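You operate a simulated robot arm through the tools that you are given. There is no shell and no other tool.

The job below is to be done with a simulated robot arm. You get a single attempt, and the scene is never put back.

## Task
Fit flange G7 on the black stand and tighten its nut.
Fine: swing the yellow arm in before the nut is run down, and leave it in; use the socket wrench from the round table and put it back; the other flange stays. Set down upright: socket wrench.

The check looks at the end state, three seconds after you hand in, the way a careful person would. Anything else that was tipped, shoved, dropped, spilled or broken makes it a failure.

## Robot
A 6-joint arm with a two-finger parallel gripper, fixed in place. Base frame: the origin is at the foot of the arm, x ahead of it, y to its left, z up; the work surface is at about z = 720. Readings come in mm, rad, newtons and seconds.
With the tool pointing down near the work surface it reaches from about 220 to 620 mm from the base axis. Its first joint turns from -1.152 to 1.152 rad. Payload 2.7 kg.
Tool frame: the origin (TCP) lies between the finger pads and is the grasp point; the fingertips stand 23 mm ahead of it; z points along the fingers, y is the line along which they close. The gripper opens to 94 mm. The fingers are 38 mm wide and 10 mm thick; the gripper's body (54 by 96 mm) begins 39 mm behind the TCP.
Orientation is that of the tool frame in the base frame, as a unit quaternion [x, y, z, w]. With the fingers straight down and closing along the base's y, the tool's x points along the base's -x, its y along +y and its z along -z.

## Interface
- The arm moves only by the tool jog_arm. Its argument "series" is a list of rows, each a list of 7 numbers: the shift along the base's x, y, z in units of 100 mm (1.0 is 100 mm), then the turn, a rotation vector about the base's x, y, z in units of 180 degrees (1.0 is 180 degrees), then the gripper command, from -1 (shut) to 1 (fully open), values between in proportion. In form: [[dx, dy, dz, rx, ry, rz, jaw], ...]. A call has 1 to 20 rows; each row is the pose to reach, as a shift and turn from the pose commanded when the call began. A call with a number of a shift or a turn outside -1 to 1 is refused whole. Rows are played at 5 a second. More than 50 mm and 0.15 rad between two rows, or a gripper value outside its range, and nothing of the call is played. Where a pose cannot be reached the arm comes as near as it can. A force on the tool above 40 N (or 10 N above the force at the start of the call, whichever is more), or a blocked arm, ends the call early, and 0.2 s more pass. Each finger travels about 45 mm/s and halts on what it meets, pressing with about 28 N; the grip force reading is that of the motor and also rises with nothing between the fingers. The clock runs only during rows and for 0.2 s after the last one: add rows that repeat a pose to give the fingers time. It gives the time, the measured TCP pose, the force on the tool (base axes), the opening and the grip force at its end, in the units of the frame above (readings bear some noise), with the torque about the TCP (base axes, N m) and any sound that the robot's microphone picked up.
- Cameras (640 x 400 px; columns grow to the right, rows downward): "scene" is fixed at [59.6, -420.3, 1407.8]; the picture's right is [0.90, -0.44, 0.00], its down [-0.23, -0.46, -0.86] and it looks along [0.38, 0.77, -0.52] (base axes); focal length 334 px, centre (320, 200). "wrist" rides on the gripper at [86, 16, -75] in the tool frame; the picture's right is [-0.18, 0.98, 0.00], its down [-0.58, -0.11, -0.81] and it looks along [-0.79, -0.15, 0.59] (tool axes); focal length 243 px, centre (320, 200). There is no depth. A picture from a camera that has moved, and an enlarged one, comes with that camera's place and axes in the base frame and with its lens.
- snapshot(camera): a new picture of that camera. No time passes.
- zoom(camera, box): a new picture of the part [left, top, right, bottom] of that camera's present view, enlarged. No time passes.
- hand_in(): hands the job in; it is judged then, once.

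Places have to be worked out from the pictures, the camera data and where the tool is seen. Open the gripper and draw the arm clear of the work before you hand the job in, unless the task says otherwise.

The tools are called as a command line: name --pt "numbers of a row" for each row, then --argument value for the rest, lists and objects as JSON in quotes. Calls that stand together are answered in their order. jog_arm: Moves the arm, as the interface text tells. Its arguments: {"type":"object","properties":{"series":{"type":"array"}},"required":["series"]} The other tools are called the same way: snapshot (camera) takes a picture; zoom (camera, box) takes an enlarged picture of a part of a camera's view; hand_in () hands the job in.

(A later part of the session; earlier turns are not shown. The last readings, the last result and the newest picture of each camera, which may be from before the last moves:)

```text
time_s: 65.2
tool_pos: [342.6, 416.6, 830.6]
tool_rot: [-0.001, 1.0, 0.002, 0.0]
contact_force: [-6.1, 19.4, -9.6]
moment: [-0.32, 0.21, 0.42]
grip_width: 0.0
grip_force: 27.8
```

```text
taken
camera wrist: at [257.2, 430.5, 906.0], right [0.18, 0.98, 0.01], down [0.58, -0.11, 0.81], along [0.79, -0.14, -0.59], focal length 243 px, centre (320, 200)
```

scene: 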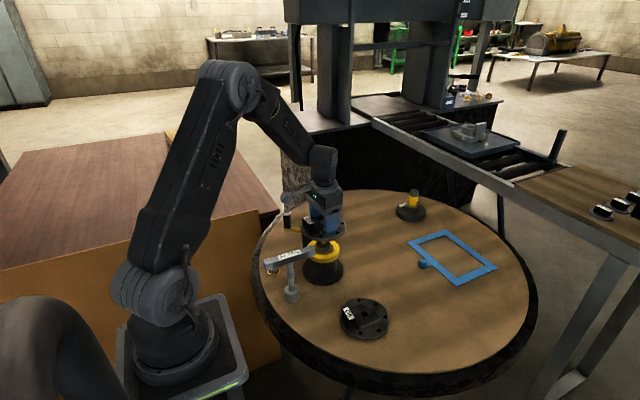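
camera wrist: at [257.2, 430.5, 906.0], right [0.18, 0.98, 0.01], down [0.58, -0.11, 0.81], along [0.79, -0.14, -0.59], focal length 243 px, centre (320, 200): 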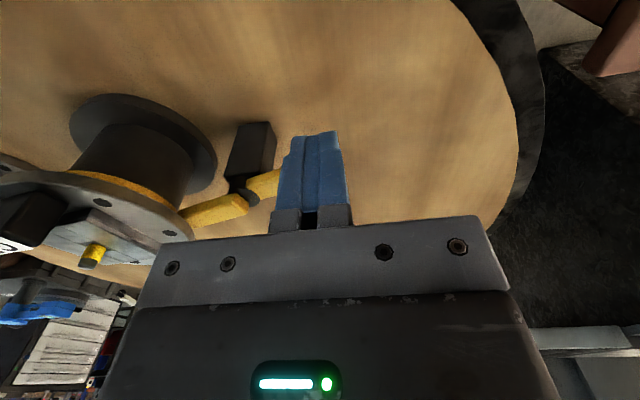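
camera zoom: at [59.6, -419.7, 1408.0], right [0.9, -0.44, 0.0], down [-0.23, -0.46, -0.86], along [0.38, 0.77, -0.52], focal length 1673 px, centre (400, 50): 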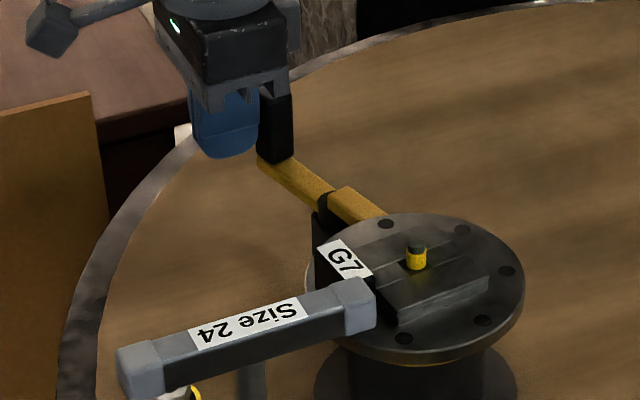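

The blade is arriving at the flange rim; I look closely at whether it passes under, over, or against it.

zoom --camera "wrist" --box '[60, 140, 300, 280]'

zoom --camera "scene" --box '[285, 205, 365, 255]'

```text
2.67 times, centred on (180, 210) of wrist
camera zoom: at [257.2, 430.5, 906.0], right [0.18, 0.98, 0.01], down [0.58, -0.11, 0.81], along [0.79, -0.14, -0.59], focal length 647 px, centre (693, 173)
```

zoom: 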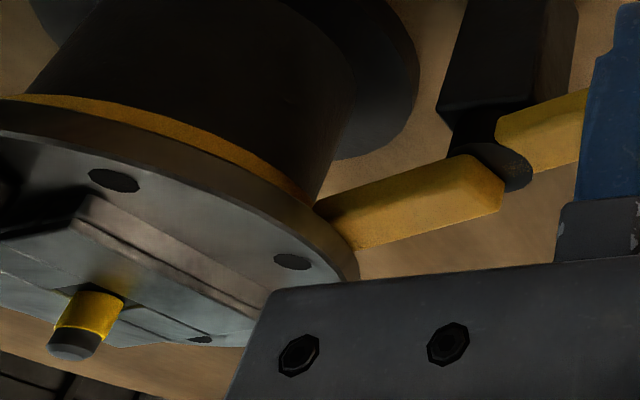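

```text
8.00 times, centred on (325, 230) of scene
camera zoom: at [59.6, -419.7, 1408.0], right [0.9, -0.44, 0.0], down [-0.23, -0.46, -0.86], along [0.38, 0.77, -0.52], focal length 2676 px, centre (280, -40)
```

zoom: 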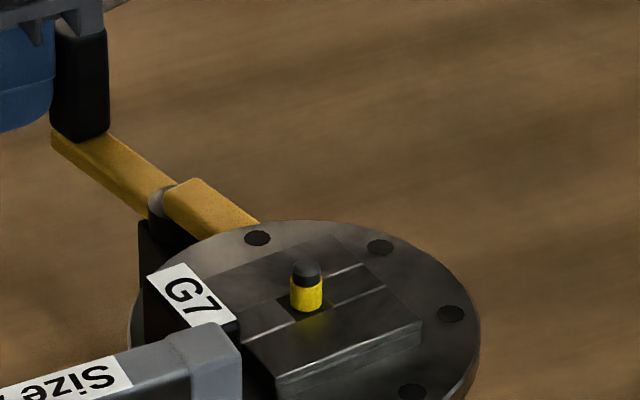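

The blade slides under the flange rim, as a support. My finger has drifted to the handle's outer corner, so I back off, shift in -y, then push straight in +x again.

jog_arm --pt "-0.08 0.02 0 0 0 0 -1" --pt "-0.12 -0.06 0 0 0 0 -1" --pt "-0.12 -0.17 0 0 0 0 -1" --pt "-0.12 -0.19 0 0 0 0 -1"

jog_arm --pt "0.04 0 0 0 0 0 -1" --pt "0.08 0 0 0 0 0 -1" --pt "0.12 0 0 0 0 0 -1" --pt "0.15 0.0 0 0 0 0 -1"

zoom --camera "scene" --box '[265, 195, 361, 255]'

snapshot --camera "wrist"

```text
time_s: 66.2
tool_pos: [332.3, 396.2, 831.5]
tool_rot: [-0.001, 1.0, 0.002, -0.001]
contact_force: [-0.1, 0.2, 1.5]
moment: [0.01, 0.0, -0.02]
grip_width: 0.0
grip_force: 27.9
```

```text
time_s: 67.2
tool_pos: [346.6, 396.0, 831.1]
tool_rot: [-0.001, 1.0, 0.002, 0.0]
contact_force: [0.2, -0.4, -0.4]
moment: [-0.01, 0.01, 0.02]
grip_width: 0.0
grip_force: 28.2
```

```text
6.67 times, centred on (313, 225) of scene
camera zoom: at [59.6, -420.3, 1407.8], right [0.9, -0.44, 0.0], down [-0.23, -0.46, -0.86], along [0.38, 0.77, -0.52], focal length 2230 px, centre (367, 33)
```

zoom: 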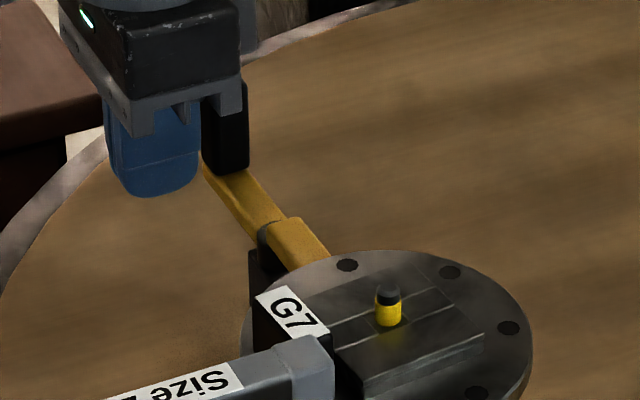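

```text
taken
camera wrist: at [260.0, 410.8, 906.5], right [0.18, 0.98, 0.0], down [0.58, -0.11, 0.81], along [0.79, -0.14, -0.59], focal length 243 px, centre (320, 200)
```

wrist: 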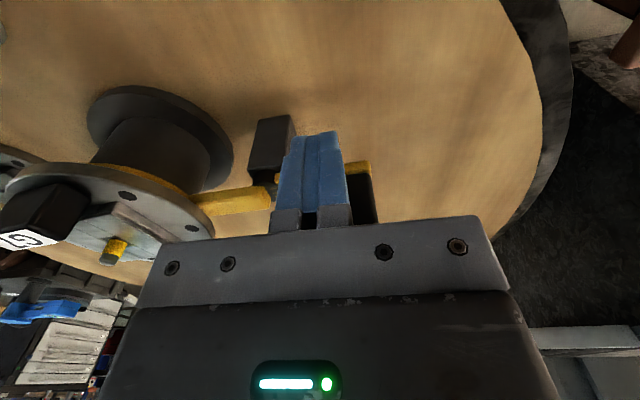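

The lever's handle is now nearly straight out and the blade points at about the stand's axis. I feel gently a few millimetres further for an end stop.

jog_arm --pt "0.0 0.08 0 0 0 0 -1" --pt "0.0 0.14 0 0 0 0 -1" --pt "0.02 0.14 0 0 0 0 -1" --pt "0.04 0.14 0 0 0 0 -1"

zoom --camera "scene" --box '[265, 195, 361, 255]'

zoom --camera "wrist" --box '[100, 100, 420, 300]'

```text
time_s: 68.2
tool_pos: [349.5, 410.9, 828.8]
tool_rot: [-0.001, 1.0, 0.003, 0.001]
contact_force: [-0.1, 0.4, -0.5]
moment: [-0.01, 0.02, 0.0]
grip_width: 0.0
grip_force: 28.6
```

```text
6.67 times, centred on (313, 225) of scene
camera zoom: at [59.6, -420.3, 1407.8], right [0.9, -0.44, 0.0], down [-0.23, -0.46, -0.86], along [0.37, 0.77, -0.52], focal length 2230 px, centre (367, 33)
```

zoom: 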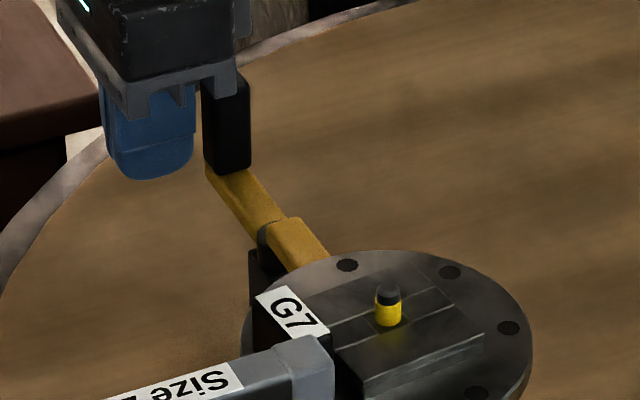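

```text
2.00 times, centred on (260, 200) of wrist
camera zoom: at [263.5, 425.6, 906.0], right [0.18, 0.98, 0.0], down [0.58, -0.11, 0.81], along [0.79, -0.14, -0.59], focal length 485 px, centre (440, 200)
```

zoom: 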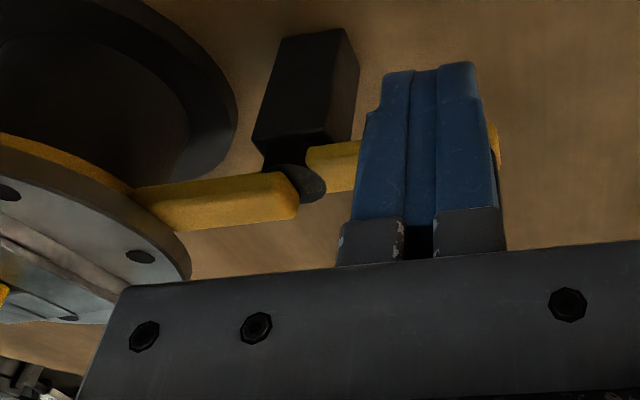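

No contact yet; I advance a bit more in fine steps.

jog_arm --pt "0.02 0 0 0 0 0 -1" --pt "0.04 0 0 0 0 0 -1" --pt "0.06 0 0 0 0 0 -1"

jog_arm --pt "0.015 0 0 0 0 0 -1" --pt "0.03 0 0 0 0 0 -1" --pt "0.045 0 0 0 0 0 -1" --pt "0.06 0 0 0 0 0 -1"

zoom --camera "scene" --box '[265, 195, 361, 255]'

```text
time_s: 69.0
tool_pos: [355.9, 411.2, 830.0]
tool_rot: [0.0, 1.0, 0.003, 0.0]
contact_force: [0.0, -0.1, 0.2]
moment: [0.0, 0.02, 0.01]
grip_width: 0.0
grip_force: 28.0
```

```text
time_s: 70.0
tool_pos: [360.7, 411.2, 831.1]
tool_rot: [-0.001, 1.0, 0.002, -0.001]
contact_force: [-14.3, -2.9, 8.1]
moment: [0.01, -0.29, -0.1]
grip_width: 0.0
grip_force: 28.3
```

```text
6.67 times, centred on (313, 225) of scene
camera zoom: at [59.2, -420.5, 1407.8], right [0.9, -0.44, 0.0], down [-0.23, -0.46, -0.86], along [0.38, 0.77, -0.52], focal length 2230 px, centre (367, 33)
```

zoom: 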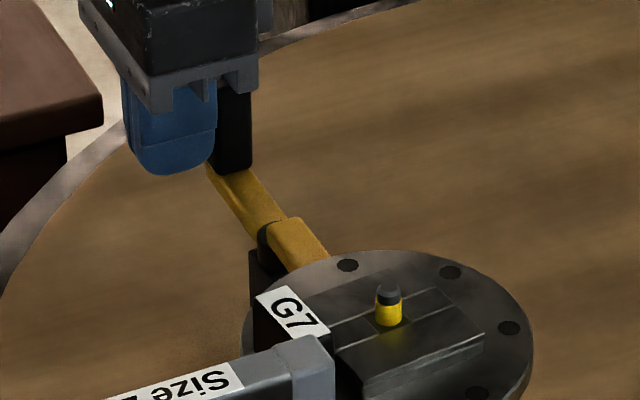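

Contact with 14 N and the lever has not moved; I push 3 mm more to see whether this is the stop.

jog_arm --pt "0.01 0 0 0 0 0 -1" --pt "0.02 0 0 0 0 0 -1" --pt "0.03 0 0 0 0 0 -1" --pt "0.04 0 0 0 0 0 -1"

zoom --camera "scene" --box '[265, 195, 361, 255]'

```text
time_s: 70.6
tool_pos: [360.0, 410.0, 829.3]
tool_rot: [-0.003, 1.0, 0.001, -0.005]
contact_force: [-10.2, -1.9, 4.1]
moment: [0.02, -0.23, -0.06]
grip_width: 0.0
grip_force: 28.0
stopped in row 3: the force on the tool passed its limit at 42 N (the readings are from after the stop); the commanded pose is now the measured one
```

```text
6.67 times, centred on (313, 225) of scene
camera zoom: at [59.3, -420.4, 1407.8], right [0.9, -0.44, 0.0], down [-0.23, -0.46, -0.86], along [0.38, 0.77, -0.52], focal length 2230 px, centre (367, 33)
```

zoom: 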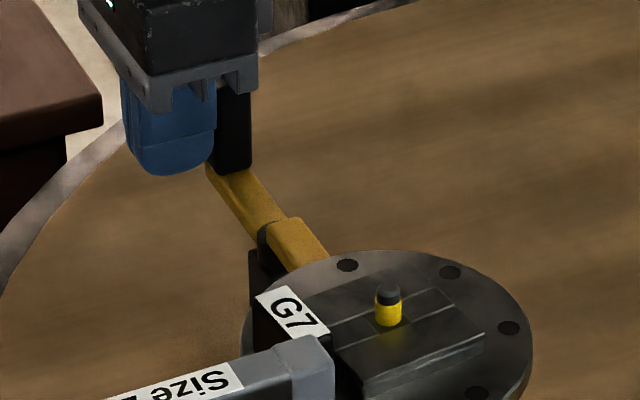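

The lever is hard against its stop (42 N, no motion), so the yellow arm is in. I back away, rise, and go to view the nut near (258, 303).

jog_arm --pt "-0.15 0 0 0 0 0 -1" --pt "-0.3 0 0.1 0 0 0 -0.5" --pt "-0.35 -0.1 0.4 0 0 0 0" --pt "-0.45 -0.35 0.6 0 0 0 0.5" --pt "-0.6 -0.6 0.6 0 0 0 0.5" --pt "-0.8 -0.85 0.6 0 0 0 0.5" --pt "-0.95 -1.0 0.6 0 0 0 0.5" --pt "-0.98 -1.0 0.6 0 0 0 0.5"

snapshot --camera "wrist"

snapshot --camera "scene"

```text
time_s: 72.4
tool_pos: [264.0, 311.2, 890.2]
tool_rot: [-0.001, 1.0, 0.001, -0.003]
contact_force: [0.7, 0.6, -1.1]
moment: [0.01, 0.01, 0.02]
grip_width: 70.5
grip_force: 0.1
```

```text
taken
camera wrist: at [177.4, 325.5, 966.7], right [0.18, 0.98, 0.0], down [0.59, -0.11, 0.8], along [0.79, -0.15, -0.6], focal length 243 px, centre (320, 200)
```

wrist: 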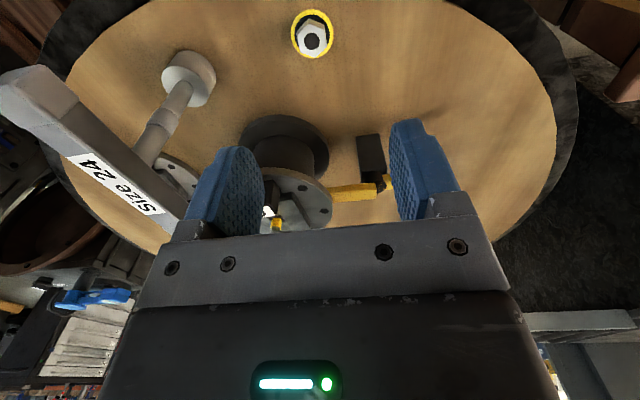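

```text
taken
```

scene: 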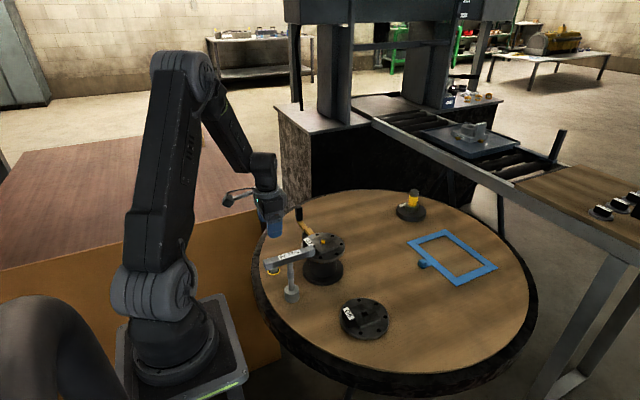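

zoom --camera "wrist" --box '[280, 0, 344, 64]'

zoom --camera "scene" --box '[255, 255, 303, 285]'

```text
6.25 times, centred on (312, 32) of wrist
camera zoom: at [177.4, 325.5, 966.7], right [0.18, 0.98, 0.0], down [0.59, -0.11, 0.8], along [0.79, -0.15, -0.6], focal length 1516 px, centre (370, 1250)
```

zoom: 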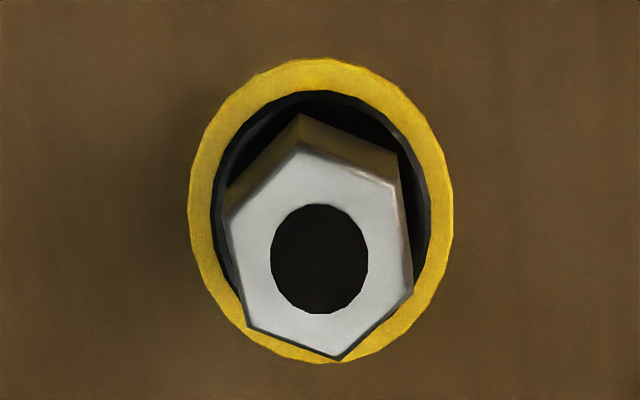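

```text
13.33 times, centred on (279, 270) of scene
camera zoom: at [59.6, -420.3, 1407.8], right [0.9, -0.44, 0.0], down [-0.23, -0.46, -0.86], along [0.38, 0.77, -0.52], focal length 4461 px, centre (867, -733)
```

zoom: 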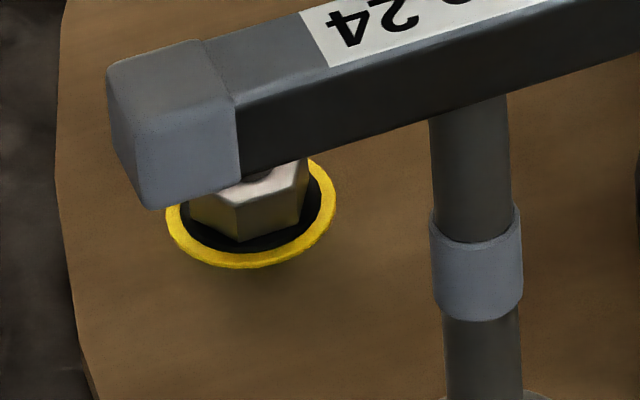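

The nut sits at about (262.7, 303.3), roughly 11 mm tall, with flats facing ±y. I descend over it with the fingers around those flats.

jog_arm --pt "-0.013 -0.04 -0.3 0 0 0 0.2" --pt "-0.013 -0.079 -0.6 0 0 0 0.1" --pt "-0.013 -0.079 -0.9 0 0 0 0.1" --pt "-0.013 -0.079 -1.0 0 0 0 0.1" --pt "-0.013 -0.079 -1.0 0 0 0 0.1"

zoom --camera "wrist" --box '[220, 60, 420, 200]'

```text
time_s: 73.6
tool_pos: [262.2, 305.3, 789.8]
tool_rot: [-0.001, 1.0, 0.001, -0.003]
contact_force: [0.6, -0.4, -0.2]
moment: [-0.04, 0.02, 0.0]
grip_width: 52.0
grip_force: 0.0
```

```text
2.86 times, centred on (320, 130) of wrist
camera zoom: at [176.3, 318.6, 866.0], right [0.18, 0.98, 0.0], down [0.59, -0.11, 0.8], along [0.79, -0.15, -0.6], focal length 693 px, centre (320, 400)
```

zoom: 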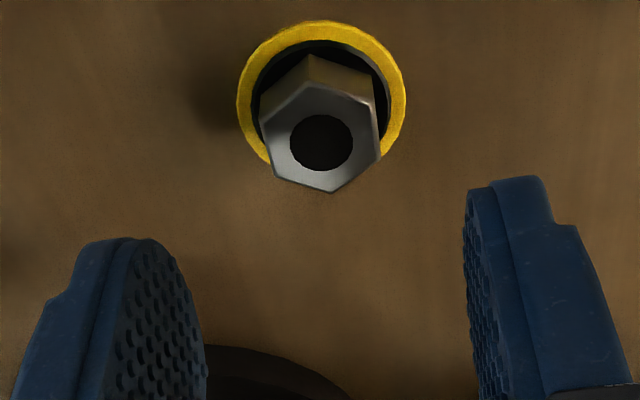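

Alignment is confirmed. I lower to the nut and close on it.

jog_arm --pt "0.002 -0.003 -0.2 0 0 0 0.1" --pt "0.002 -0.003 -0.35 0 0 0 0.1" --pt "0.002 -0.003 -0.42 0 0 0 0.1" --pt "0.002 -0.003 -0.43 0 0 0 0.1" --pt "0.002 -0.003 -0.43 0 0 0 -0.2" --pt "0.002 -0.003 -0.43 0 0 0 -0.4" --pt "0.002 -0.003 -0.43 0 0 0 -0.6" --pt "0.002 -0.003 -0.43 0 0 0 -0.8" --pt "0.002 -0.003 -0.43 0 0 0 -0.8"

snapshot --camera "wrist"

```text
time_s: 75.6
tool_pos: [263.9, 304.0, 747.4]
tool_rot: [-0.001, 1.0, 0.001, -0.003]
contact_force: [-0.4, 1.2, -0.3]
moment: [-0.01, -0.01, -0.01]
grip_width: 26.6
grip_force: 27.8
```

```text
taken
camera wrist: at [176.2, 318.2, 823.1], right [0.18, 0.98, 0.0], down [0.59, -0.11, 0.8], along [0.79, -0.15, -0.6], focal length 243 px, centre (320, 200)
```

wrist: 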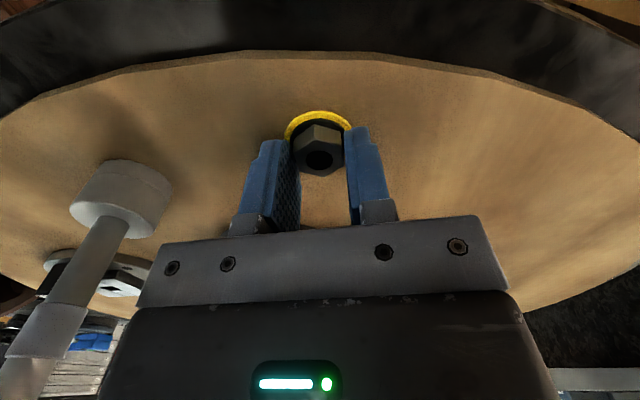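

zoom --camera "wrist" --box '[260, 90, 388, 190]'

```text
4.00 times, centred on (324, 140) of wrist
camera zoom: at [176.2, 318.2, 823.1], right [0.18, 0.98, 0.0], down [0.59, -0.11, 0.8], along [0.79, -0.15, -0.6], focal length 970 px, centre (304, 440)
```

zoom: 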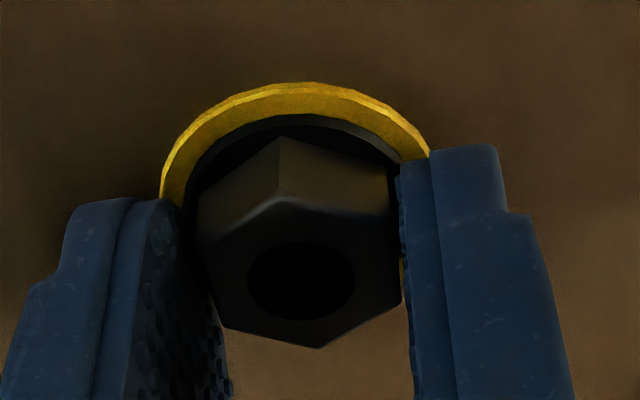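

The nut looks aligned with the fingers; I lift it a little and check that it is held.

jog_arm --pt "0 0 0.05 0 0 0 -0.8" --pt "0 0 0.15 0 0 0 -0.8" --pt "0 0 0.3 0 0 0 -0.8" --pt "0 0 0.3 0 0 0 -0.8"

zoom --camera "wrist" --box '[240, 80, 400, 180]'

```text
time_s: 76.6
tool_pos: [262.4, 303.5, 776.2]
tool_rot: [-0.001, 1.0, 0.001, -0.004]
contact_force: [0.1, 0.2, -0.5]
moment: [-0.02, -0.01, -0.02]
grip_width: 26.5
grip_force: 27.6
```

```text
4.00 times, centred on (320, 130) of wrist
camera zoom: at [175.8, 317.8, 852.8], right [0.18, 0.98, 0.0], down [0.59, -0.11, 0.8], along [0.79, -0.15, -0.6], focal length 970 px, centre (320, 480)
```

zoom: 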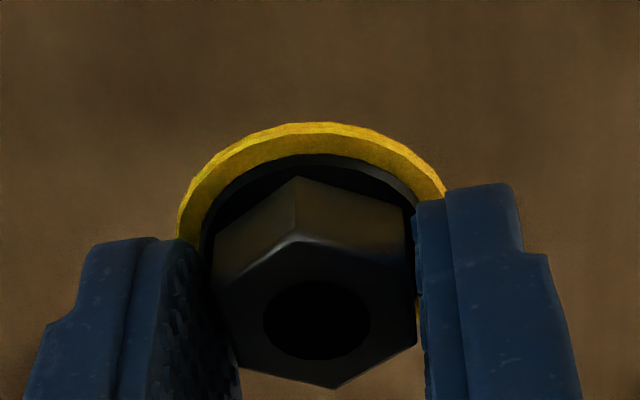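

The yellow-rimmed collar came up with the nut, so it is part of it. I check from the scene camera.

zoom --camera "scene" --box '[230, 230, 310, 280]'

```text
8.00 times, centred on (270, 255) of scene
camera zoom: at [59.6, -420.3, 1407.8], right [0.9, -0.44, 0.0], down [-0.23, -0.46, -0.86], along [0.38, 0.77, -0.52], focal length 2676 px, centre (720, -240)
```

zoom: 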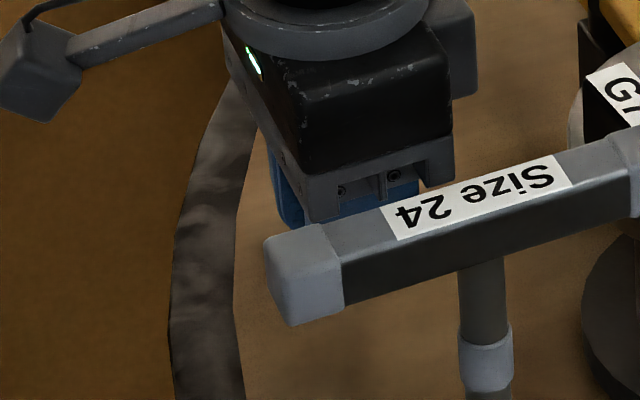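

jog_arm --pt "0 0 0.4 0 0 0 -0.8" --pt "0 0 0.8 0 0 0 -0.8" --pt "0 0 1.0 0 0 0 -0.8" --pt "0 0 1.0 0 0 0 -0.8"

zoom --camera "scene" --box '[230, 200, 326, 280]'

zoom --camera "wrist" --box '[240, 80, 400, 180]'

```text
time_s: 77.6
tool_pos: [263.5, 301.5, 876.0]
tool_rot: [-0.001, 1.0, 0.001, -0.004]
contact_force: [0.0, 0.5, -1.0]
moment: [0.04, -0.02, -0.01]
grip_width: 26.5
grip_force: 28.0
```

```text
5.00 times, centred on (278, 240) of scene
camera zoom: at [59.6, -420.3, 1407.8], right [0.9, -0.44, 0.0], down [-0.23, -0.46, -0.86], along [0.38, 0.77, -0.52], focal length 1673 px, centre (530, 0)
```

zoom: 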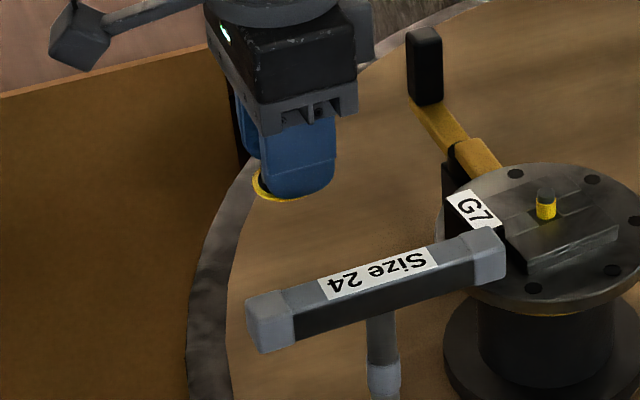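

```text
4.00 times, centred on (320, 130) of wrist
camera zoom: at [177.7, 316.6, 952.5], right [0.18, 0.98, 0.0], down [0.59, -0.11, 0.8], along [0.79, -0.15, -0.6], focal length 970 px, centre (320, 480)
```

zoom: 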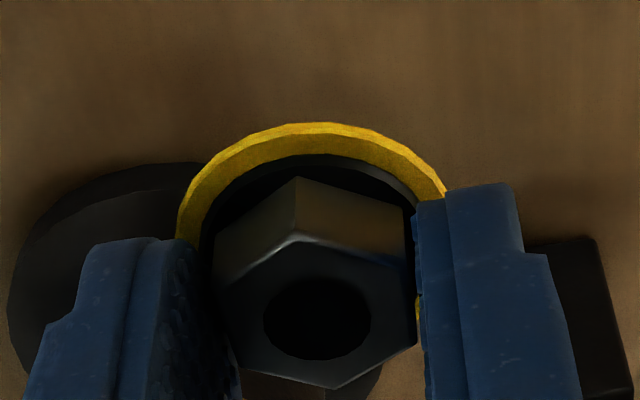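

The nut with its yellow-rimmed collar is held well. I carry it above the stud at about (389.7, 239.4).

jog_arm --pt "0.1 -0.05 0.25 0 0 0 -0.8" --pt "0.45 -0.2 0.3 0 0 0 -0.8" --pt "0.8 -0.4 0.3 0 0 0 -0.8" --pt "1.0 -0.6 0.3 0 0 0 -0.8" --pt "1.0 -0.62 0.3 0 0 0 -0.8"

jog_arm --pt "0.15 -0.01 -0.05 0 0 0 -0.8" --pt "0.267 -0.01 -0.1 0 0 0.0 -0.8" --pt "0.267 -0.01 -0.2 0 0 0.0 -0.8" --pt "0.267 -0.01 -0.2 0 0 0.0 -0.8"

zoom --camera "scene" --box '[285, 200, 365, 260]'

zoom --camera "wrist" --box '[240, 80, 400, 180]'

```text
time_s: 78.8
tool_pos: [360.2, 241.1, 907.0]
tool_rot: [-0.001, 1.0, 0.001, -0.003]
contact_force: [-0.3, -0.3, -0.4]
moment: [0.02, -0.01, 0.02]
grip_width: 26.6
grip_force: 27.6
```

```text
time_s: 79.8
tool_pos: [388.2, 240.2, 887.1]
tool_rot: [-0.001, 1.0, 0.001, -0.002]
contact_force: [-0.3, -0.1, -0.2]
moment: [-0.01, -0.02, -0.01]
grip_width: 26.7
grip_force: 28.0
```

```text
6.67 times, centred on (325, 230) of scene
camera zoom: at [59.6, -420.3, 1407.8], right [0.9, -0.44, 0.0], down [-0.23, -0.46, -0.86], along [0.38, 0.77, -0.52], focal length 2230 px, centre (287, 0)
```

zoom: 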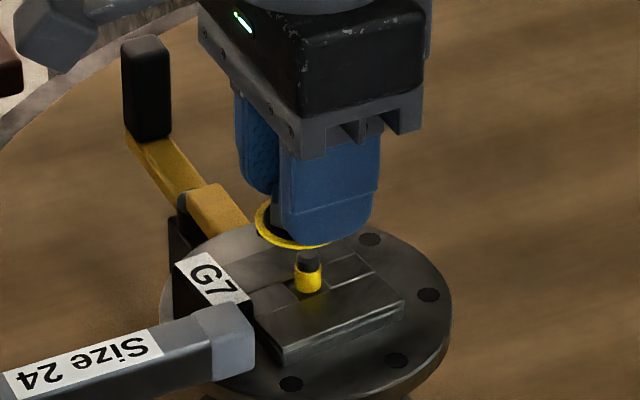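

```text
4.00 times, centred on (320, 130) of wrist
camera zoom: at [303.1, 255.0, 962.6], right [0.18, 0.98, 0.0], down [0.59, -0.11, 0.8], along [0.79, -0.15, -0.6], focal length 970 px, centre (320, 480)
```

zoom: 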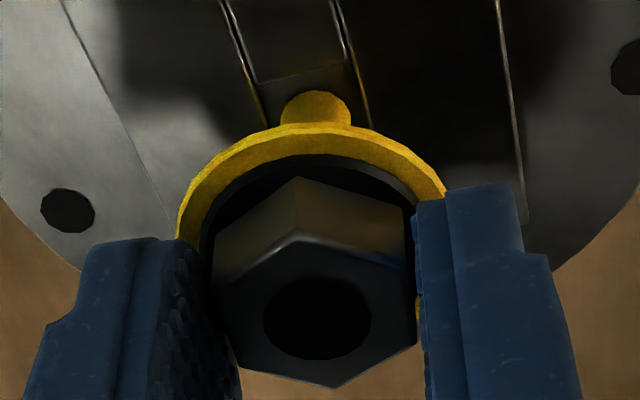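

The nut's collar is about 2 mm short of the stud in +x and 0.7 mm too far in +y. I correct that and lower slowly onto the stud tip.

jog_arm --pt "0.02 -0.007 0 0 0 0 -0.8" --pt "0.02 -0.007 -0.05 0 0 0 -0.8" --pt "0.02 -0.007 -0.1 0 0 0 -0.8" --pt "0.02 -0.007 -0.13 0 0 0 -0.8" --pt "0.02 -0.007 -0.15 0 0 0 -0.8" --pt "0.02 -0.007 -0.16 0 0 0 -0.8"

zoom --camera "scene" --box '[285, 200, 365, 260]'

zoom --camera "wrist" --box '[240, 80, 400, 180]'

```text
time_s: 81.2
tool_pos: [390.3, 238.0, 870.8]
tool_rot: [-0.001, 1.0, 0.001, -0.003]
contact_force: [0.0, -0.4, -0.5]
moment: [0.01, 0.01, -0.02]
grip_width: 26.5
grip_force: 27.7
```

```text
6.67 times, centred on (325, 230) of scene
camera zoom: at [59.6, -420.3, 1407.8], right [0.9, -0.44, 0.0], down [-0.23, -0.46, -0.86], along [0.37, 0.77, -0.52], focal length 2230 px, centre (287, 0)
```

zoom: 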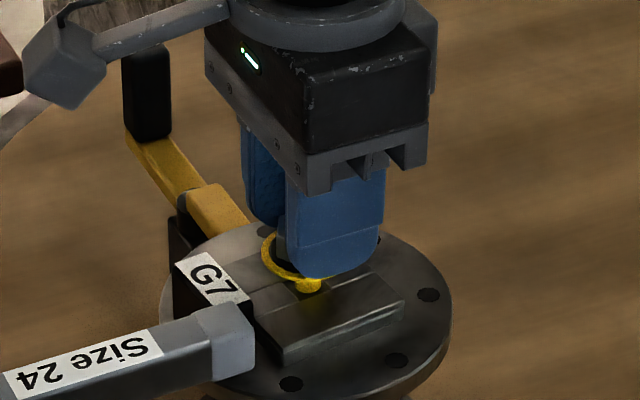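

```text
4.00 times, centred on (320, 130) of wrist
camera zoom: at [304.9, 253.2, 946.7], right [0.18, 0.98, 0.0], down [0.59, -0.11, 0.8], along [0.79, -0.15, -0.6], focal length 970 px, centre (320, 480)
```

zoom: 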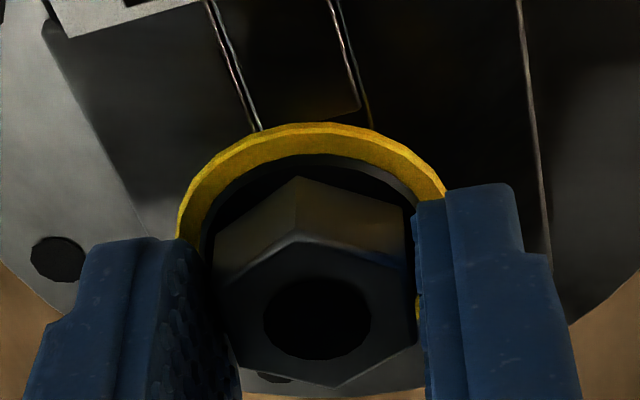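

From the scene the collar is now centred over the stud. I lower a few millimetres more, watching for contact.

jog_arm --pt "0 0 -0.01 0 0 0 -0.8" --pt "0 0 -0.02 0 0 0 -0.8" --pt "0 0 -0.03 0 0 0 -0.8" --pt "0 0 -0.04 0 0 0 -0.8"

zoom --camera "wrist" --box '[280, 130, 360, 180]'

```text
time_s: 82.2
tool_pos: [390.3, 238.6, 867.4]
tool_rot: [0.0, 1.0, 0.0, -0.002]
contact_force: [-0.5, 0.0, -0.3]
moment: [0.04, 0.05, 0.02]
grip_width: 26.8
grip_force: 28.0
```

```text
8.00 times, centred on (320, 155) of wrist
camera zoom: at [305.1, 253.3, 942.9], right [0.18, 0.98, 0.0], down [0.59, -0.11, 0.8], along [0.79, -0.15, -0.6], focal length 1941 px, centre (320, 560)
```

zoom: 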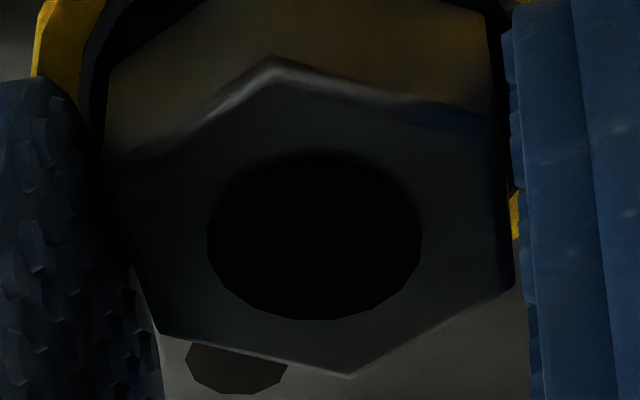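

jog_arm --pt "0 0 -0.01 0 0 0 -0.8" --pt "0 0 -0.02 0 0 0 -0.8" --pt "0 0 -0.03 0 0 0 -0.8" --pt "0 0 -0.04 0 0 0 -0.8"

zoom --camera "wrist" --box '[280, 130, 360, 180]'

zoom --camera "scene" --box '[285, 200, 365, 260]'

```text
time_s: 83.2
tool_pos: [392.1, 241.2, 863.3]
tool_rot: [-0.002, 1.0, 0.003, -0.001]
contact_force: [7.6, 5.6, 0.7]
moment: [0.08, -0.08, 0.01]
grip_width: 26.4
grip_force: 28.1
```

```text
8.00 times, centred on (320, 155) of wrist
camera zoom: at [305.5, 253.9, 939.2], right [0.18, 0.98, 0.0], down [0.58, -0.11, 0.8], along [0.79, -0.14, -0.59], focal length 1941 px, centre (320, 560)
```

zoom: 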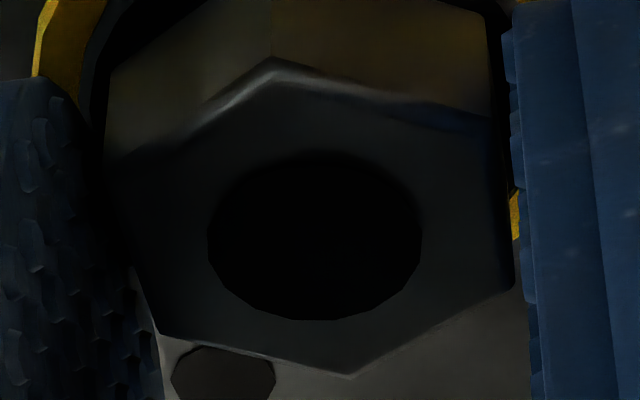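

```text
6.67 times, centred on (325, 230) of scene
camera zoom: at [59.8, -420.2, 1407.8], right [0.9, -0.44, 0.0], down [-0.23, -0.46, -0.86], along [0.37, 0.77, -0.52], focal length 2230 px, centre (287, 0)
```

zoom: 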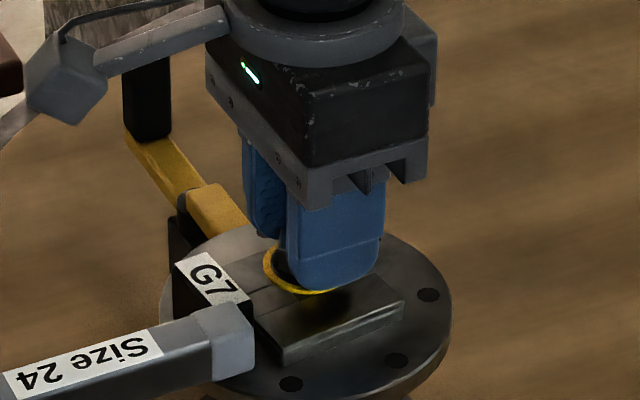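

The stud's chamfer is pushing the nut toward +x/+y, so I follow that by about 1 mm and continue lowering.

jog_arm --pt "0.01 0.008 0 0 0 0 -0.8" --pt "0.012 0.01 0 0 0 0 -0.8" --pt "0.012 0.01 0 0 0 0 -0.8"

jog_arm --pt "0 0 -0.01 0 0 0 -0.8" --pt "0 0 -0.02 0 0 0 -0.8" --pt "0 0 -0.03 0 0 0 -0.8"

zoom --camera "wrist" --box '[280, 130, 360, 180]'

```text
time_s: 84.0
tool_pos: [391.1, 240.5, 862.5]
tool_rot: [-0.001, 1.0, 0.001, -0.004]
contact_force: [1.2, -4.1, 11.7]
moment: [-0.12, -0.04, 0.02]
grip_width: 26.5
grip_force: 28.0
```

```text
time_s: 84.8
tool_pos: [391.3, 238.8, 859.6]
tool_rot: [-0.001, 1.0, 0.0, -0.002]
contact_force: [2.7, -7.8, 15.7]
moment: [-0.21, -0.02, 0.05]
grip_width: 26.8
grip_force: 28.0
```

```text
8.00 times, centred on (320, 155) of wrist
camera zoom: at [305.7, 254.3, 935.6], right [0.18, 0.98, 0.0], down [0.59, -0.11, 0.8], along [0.79, -0.15, -0.6], focal length 1941 px, centre (320, 560)
```

zoom: 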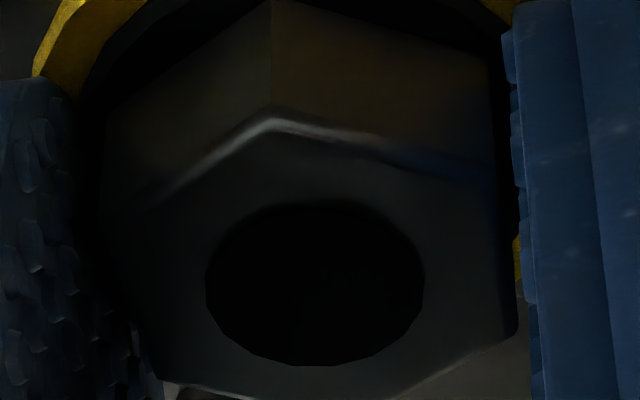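

The nut met the thread: its bottom is about 7 mm past the tip with 16 N upward force. I try starting the thread by turning the nut clockwise (seen from above) while held.

jog_arm --pt "0 0.005 0 0 0 -0.045 -0.8" --pt "0 0.005 0 0 0 -0.09 -0.8" --pt "0 0.005 -0.0 0 0 -0.135 -0.8" --pt "0 0.005 -0.0 0 0 -0.18 -0.8" --pt "0 0.005 -0.0 0 0 -0.225 -0.8" --pt "0 0.005 -0.0 0 0 -0.27 -0.8" --pt "0 0.005 -0.0 0 0 -0.315 -0.8" --pt "0 0.005 -0.0 0 0 -0.333 -0.8"

zoom --camera "wrist" --box '[280, 130, 360, 180]'

zoom --camera "scene" --box '[285, 200, 365, 260]'

```text
time_s: 86.6
tool_pos: [390.0, 239.8, 858.8]
tool_rot: [0.499, 0.867, 0.001, -0.004]
contact_force: [-13.7, -6.8, -11.7]
moment: [-0.14, 0.31, 0.0]
grip_width: 26.1
grip_force: 28.4
```

```text
8.00 times, centred on (320, 155) of wrist
camera zoom: at [361.0, 322.3, 934.7], right [0.94, 0.33, -0.01], down [0.2, -0.56, 0.8], along [0.26, -0.76, -0.6], focal length 1941 px, centre (320, 560)
```

zoom: 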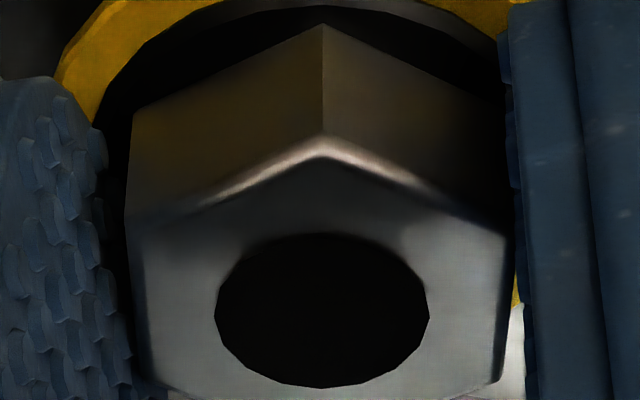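

```text
6.67 times, centred on (325, 230) of scene
camera zoom: at [59.4, -420.4, 1407.8], right [0.9, -0.44, 0.0], down [-0.23, -0.46, -0.86], along [0.38, 0.77, -0.52], focal length 2230 px, centre (287, 0)
```

zoom: 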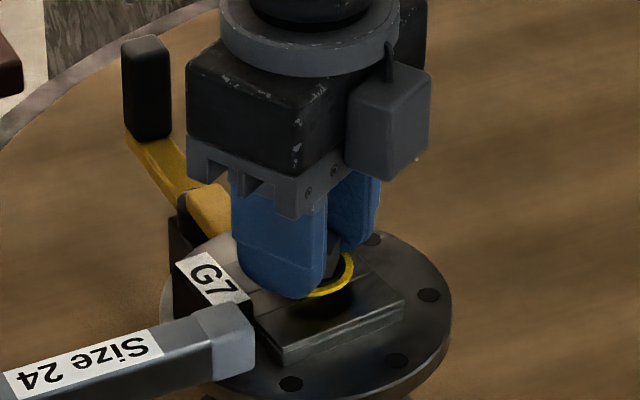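

The tool is now pulled down 12 N, so the thread has caught. I release the nut and rise to look.

jog_arm --pt "0 0 0 0 0 0 -0.4" --pt "0 0 0 0 0 0 -0.2" --pt "0 0 0 0 0 0 0.1" --pt "0 0 0.05 0 0 0 0.1" --pt "0 0 0.2 0 0 0 0.3" --pt "0 0 0.5 0 0 0 0.5" --pt "0 0 0.8 0 0 0 0.5" --pt "0 0 0.8 0 0 0 0.5"

snapshot --camera "wrist"

zoom --camera "scene" --box '[285, 210, 365, 260]'

```text
time_s: 88.4
tool_pos: [391.4, 241.0, 937.6]
tool_rot: [0.498, 0.867, 0.002, -0.002]
contact_force: [0.0, -0.1, 0.1]
moment: [0.01, 0.0, 0.01]
grip_width: 70.9
grip_force: 0.0
```

```text
taken
camera wrist: at [362.8, 322.3, 1015.3], right [0.94, 0.34, 0.0], down [0.2, -0.56, 0.8], along [0.27, -0.76, -0.6], focal length 243 px, centre (320, 200)
```

wrist: 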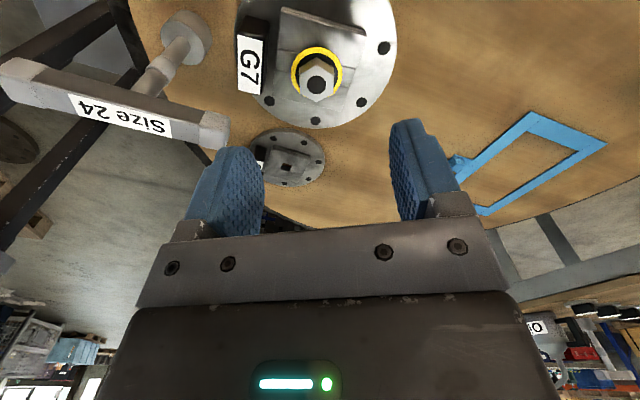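

```text
8.00 times, centred on (325, 235) of scene
camera zoom: at [59.6, -420.3, 1407.8], right [0.9, -0.44, 0.0], down [-0.23, -0.46, -0.86], along [0.38, 0.77, -0.52], focal length 2676 px, centre (280, -80)
```

zoom: 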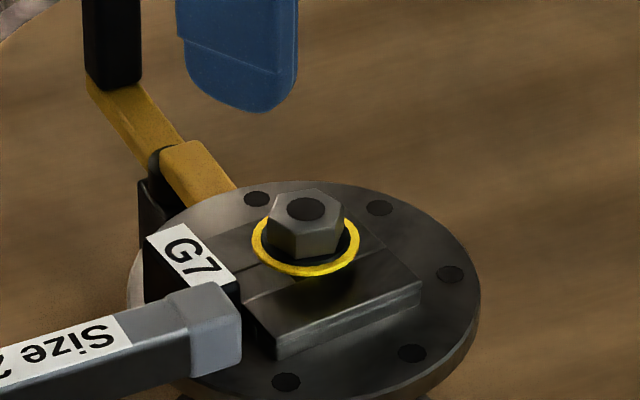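

The nut is started on the stud. Next is the socket wrench: I turn the tool back and move above the T-handle to measure it.

jog_arm --pt "-0.1 -0.05 0.02 0 0 0.045 0.5" --pt "-0.25 -0.1 0.05 0 0 0.09 0.5" --pt "-0.4 -0.15 0.1 0 0 0.135 0.5" --pt "-0.55 -0.2 0.15 0 0 0.18 0.5" --pt "-0.7 -0.25 0.15 0 0 0.225 0.5" --pt "-0.85 -0.3 0.15 0 0 0.27 0.5" --pt "-0.95 -0.4 0.15 0 0 0.315 0.5" --pt "-1.0 -0.5 0.15 0 0 0.333 0.5" --pt "-1.0 -0.52 0.15 0 0 0.333 0.5"

jog_arm --pt "-0.15 0 0 0 0 0 0.5" --pt "-0.22 0 0 0 0 0 0.5" --pt "-0.22 0 0 0 0 0 0.5"

snapshot --camera "wrist"

snapshot --camera "scene"

```text
time_s: 90.4
tool_pos: [293.4, 188.2, 954.7]
tool_rot: [-0.002, 1.0, 0.0, -0.002]
contact_force: [-0.1, 0.0, 0.7]
moment: [-0.03, -0.01, -0.02]
grip_width: 70.3
grip_force: 0.0
```

```text
time_s: 91.2
tool_pos: [269.7, 189.2, 955.1]
tool_rot: [-0.002, 1.0, 0.001, -0.004]
contact_force: [-0.2, -0.9, 0.5]
moment: [-0.02, 0.0, 0.01]
grip_width: 70.5
grip_force: 0.1
```

```text
taken
camera wrist: at [184.3, 203.0, 1030.5], right [0.18, 0.98, 0.0], down [0.59, -0.11, 0.8], along [0.79, -0.14, -0.6], focal length 243 px, centre (320, 200)
```

wrist: 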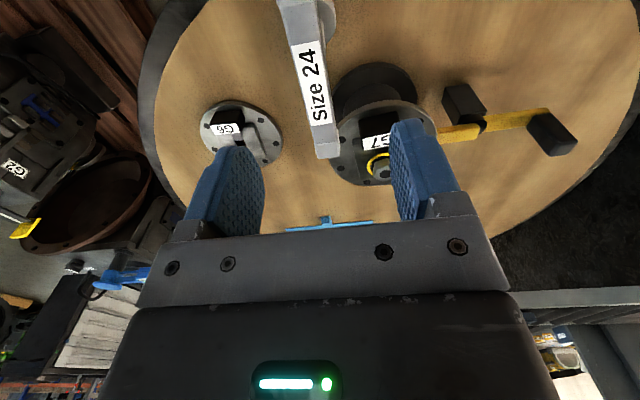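

```text
taken
```

scene: 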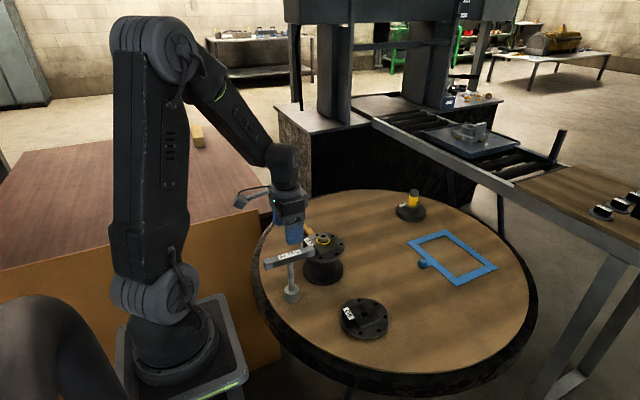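

Triangulation puts the T-bar top at z≈869, with the bar running along x, centred about (268, 184). I descend partway and look at the alignment between the fingers.

jog_arm --pt "-0.005 -0.03 -0.25 0 0 0 0.5" --pt "-0.01 -0.045 -0.5 0 0 0 0.5" --pt "-0.01 -0.045 -0.7 0 0 0 0.5" --pt "-0.01 -0.045 -0.7 0 0 0 0.5"

snapshot --camera "wrist"

zoom --camera "scene" --box '[240, 210, 336, 310]'

```text
time_s: 92.2
tool_pos: [269.6, 184.0, 884.2]
tool_rot: [-0.001, 1.0, 0.001, -0.003]
contact_force: [0.3, 0.4, 0.1]
moment: [0.02, 0.03, -0.01]
grip_width: 70.8
grip_force: 0.1
```

```text
taken
camera wrist: at [183.1, 198.9, 961.0], right [0.18, 0.98, 0.0], down [0.59, -0.11, 0.8], along [0.79, -0.15, -0.6], focal length 243 px, centre (320, 200)
```

wrist: 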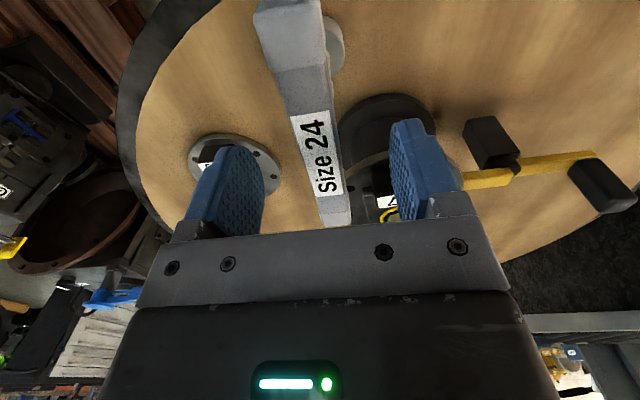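

```text
4.00 times, centred on (288, 260) of scene
camera zoom: at [59.6, -420.3, 1407.8], right [0.9, -0.44, 0.0], down [-0.23, -0.46, -0.86], along [0.38, 0.77, -0.52], focal length 1338 px, centre (448, -40)
```

zoom: 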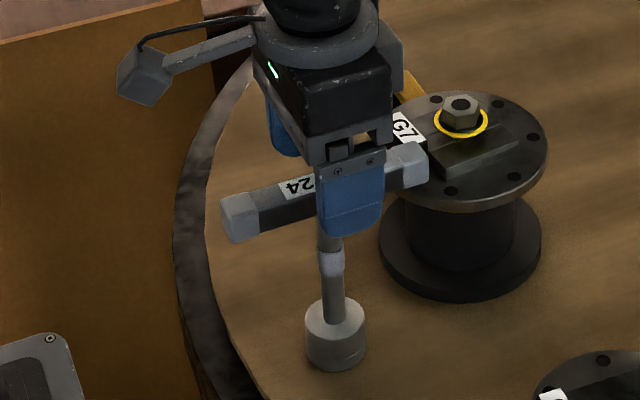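

The bar is centred between the fingers within a millimetre and aligned. I lower to grip height and close slowly.

jog_arm --pt "0.01 0 -0.1 0 0 0 0.5" --pt "0.01 0 -0.2 0 0 0 0.5" --pt "0.01 0 -0.24 0 0 0 0.5" --pt "0.01 0 -0.24 0 0 0 0.3" --pt "0.01 0 -0.24 0 0 0 0.1" --pt "0.01 0 -0.24 0 0 0 -0.1" --pt "0.01 0 -0.24 0 0 0 -0.25" --pt "0.01 0 -0.24 0 0 0 -0.35"

snapshot --camera "wrist"

zoom --camera "scene" --box '[240, 210, 336, 310]'

```text
time_s: 94.0
tool_pos: [270.3, 183.6, 860.8]
tool_rot: [-0.001, 1.0, 0.001, -0.003]
contact_force: [-0.9, -0.1, -0.4]
moment: [0.02, -0.01, 0.01]
grip_width: 30.9
grip_force: 0.0
```

```text
taken
camera wrist: at [183.9, 198.5, 937.1], right [0.18, 0.98, 0.0], down [0.59, -0.11, 0.8], along [0.79, -0.15, -0.6], focal length 243 px, centre (320, 200)
```

wrist: 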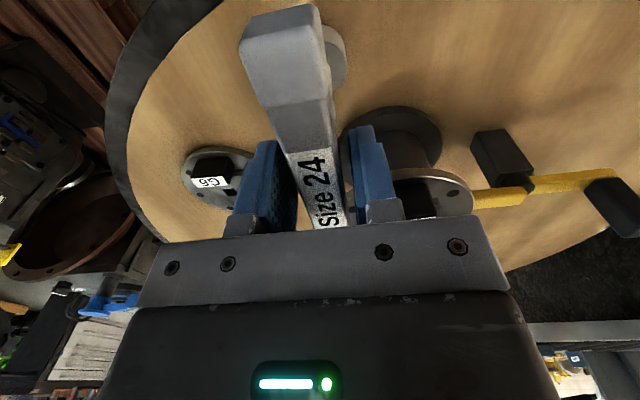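

```text
4.00 times, centred on (288, 260) of scene
camera zoom: at [59.6, -420.3, 1407.8], right [0.9, -0.44, 0.0], down [-0.23, -0.46, -0.86], along [0.38, 0.77, -0.52], focal length 1338 px, centre (448, -40)
```

zoom: 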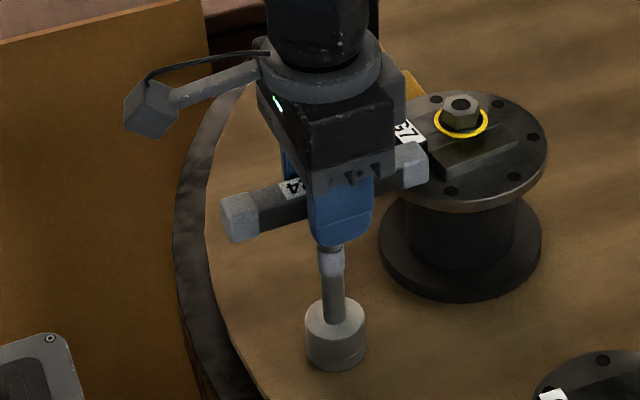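

Centred around the bar with about 31 mm opening; I close fully onto it.

jog_arm --pt "0 0 0 0 0 0 -0.45" --pt "0 0 0 0 0 0 -0.55" --pt "0 0 0 0 0 0 -0.65" --pt "0 0 0 0 0 0 -0.8" --pt "0 0 0 0 0 0 -0.8"

zoom --camera "scene" --box '[240, 210, 336, 310]'

zoom --camera "wrist" --box '[220, 0, 420, 240]'

```text
time_s: 95.2
tool_pos: [269.8, 184.7, 860.4]
tool_rot: [-0.001, 1.0, 0.0, -0.003]
contact_force: [-0.6, 1.0, -0.4]
moment: [0.12, 0.1, -0.03]
grip_width: 19.5
grip_force: 27.7
```

```text
4.00 times, centred on (288, 260) of scene
camera zoom: at [59.6, -420.3, 1407.8], right [0.9, -0.44, 0.0], down [-0.23, -0.46, -0.86], along [0.38, 0.77, -0.52], focal length 1338 px, centre (448, -40)
```

zoom: 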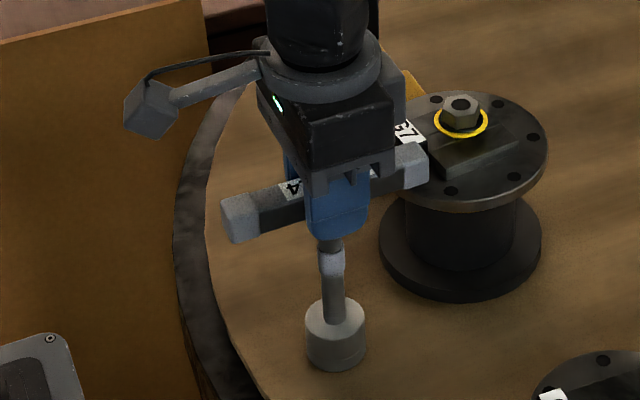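

```text
1.67 times, centred on (320, 120) of wrist
camera zoom: at [184.0, 198.6, 937.1], right [0.18, 0.98, 0.0], down [0.59, -0.11, 0.8], along [0.79, -0.15, -0.6], focal length 404 px, centre (320, 333)
```

zoom: 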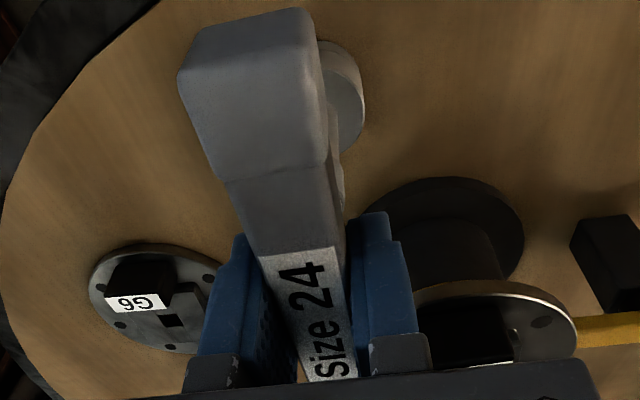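

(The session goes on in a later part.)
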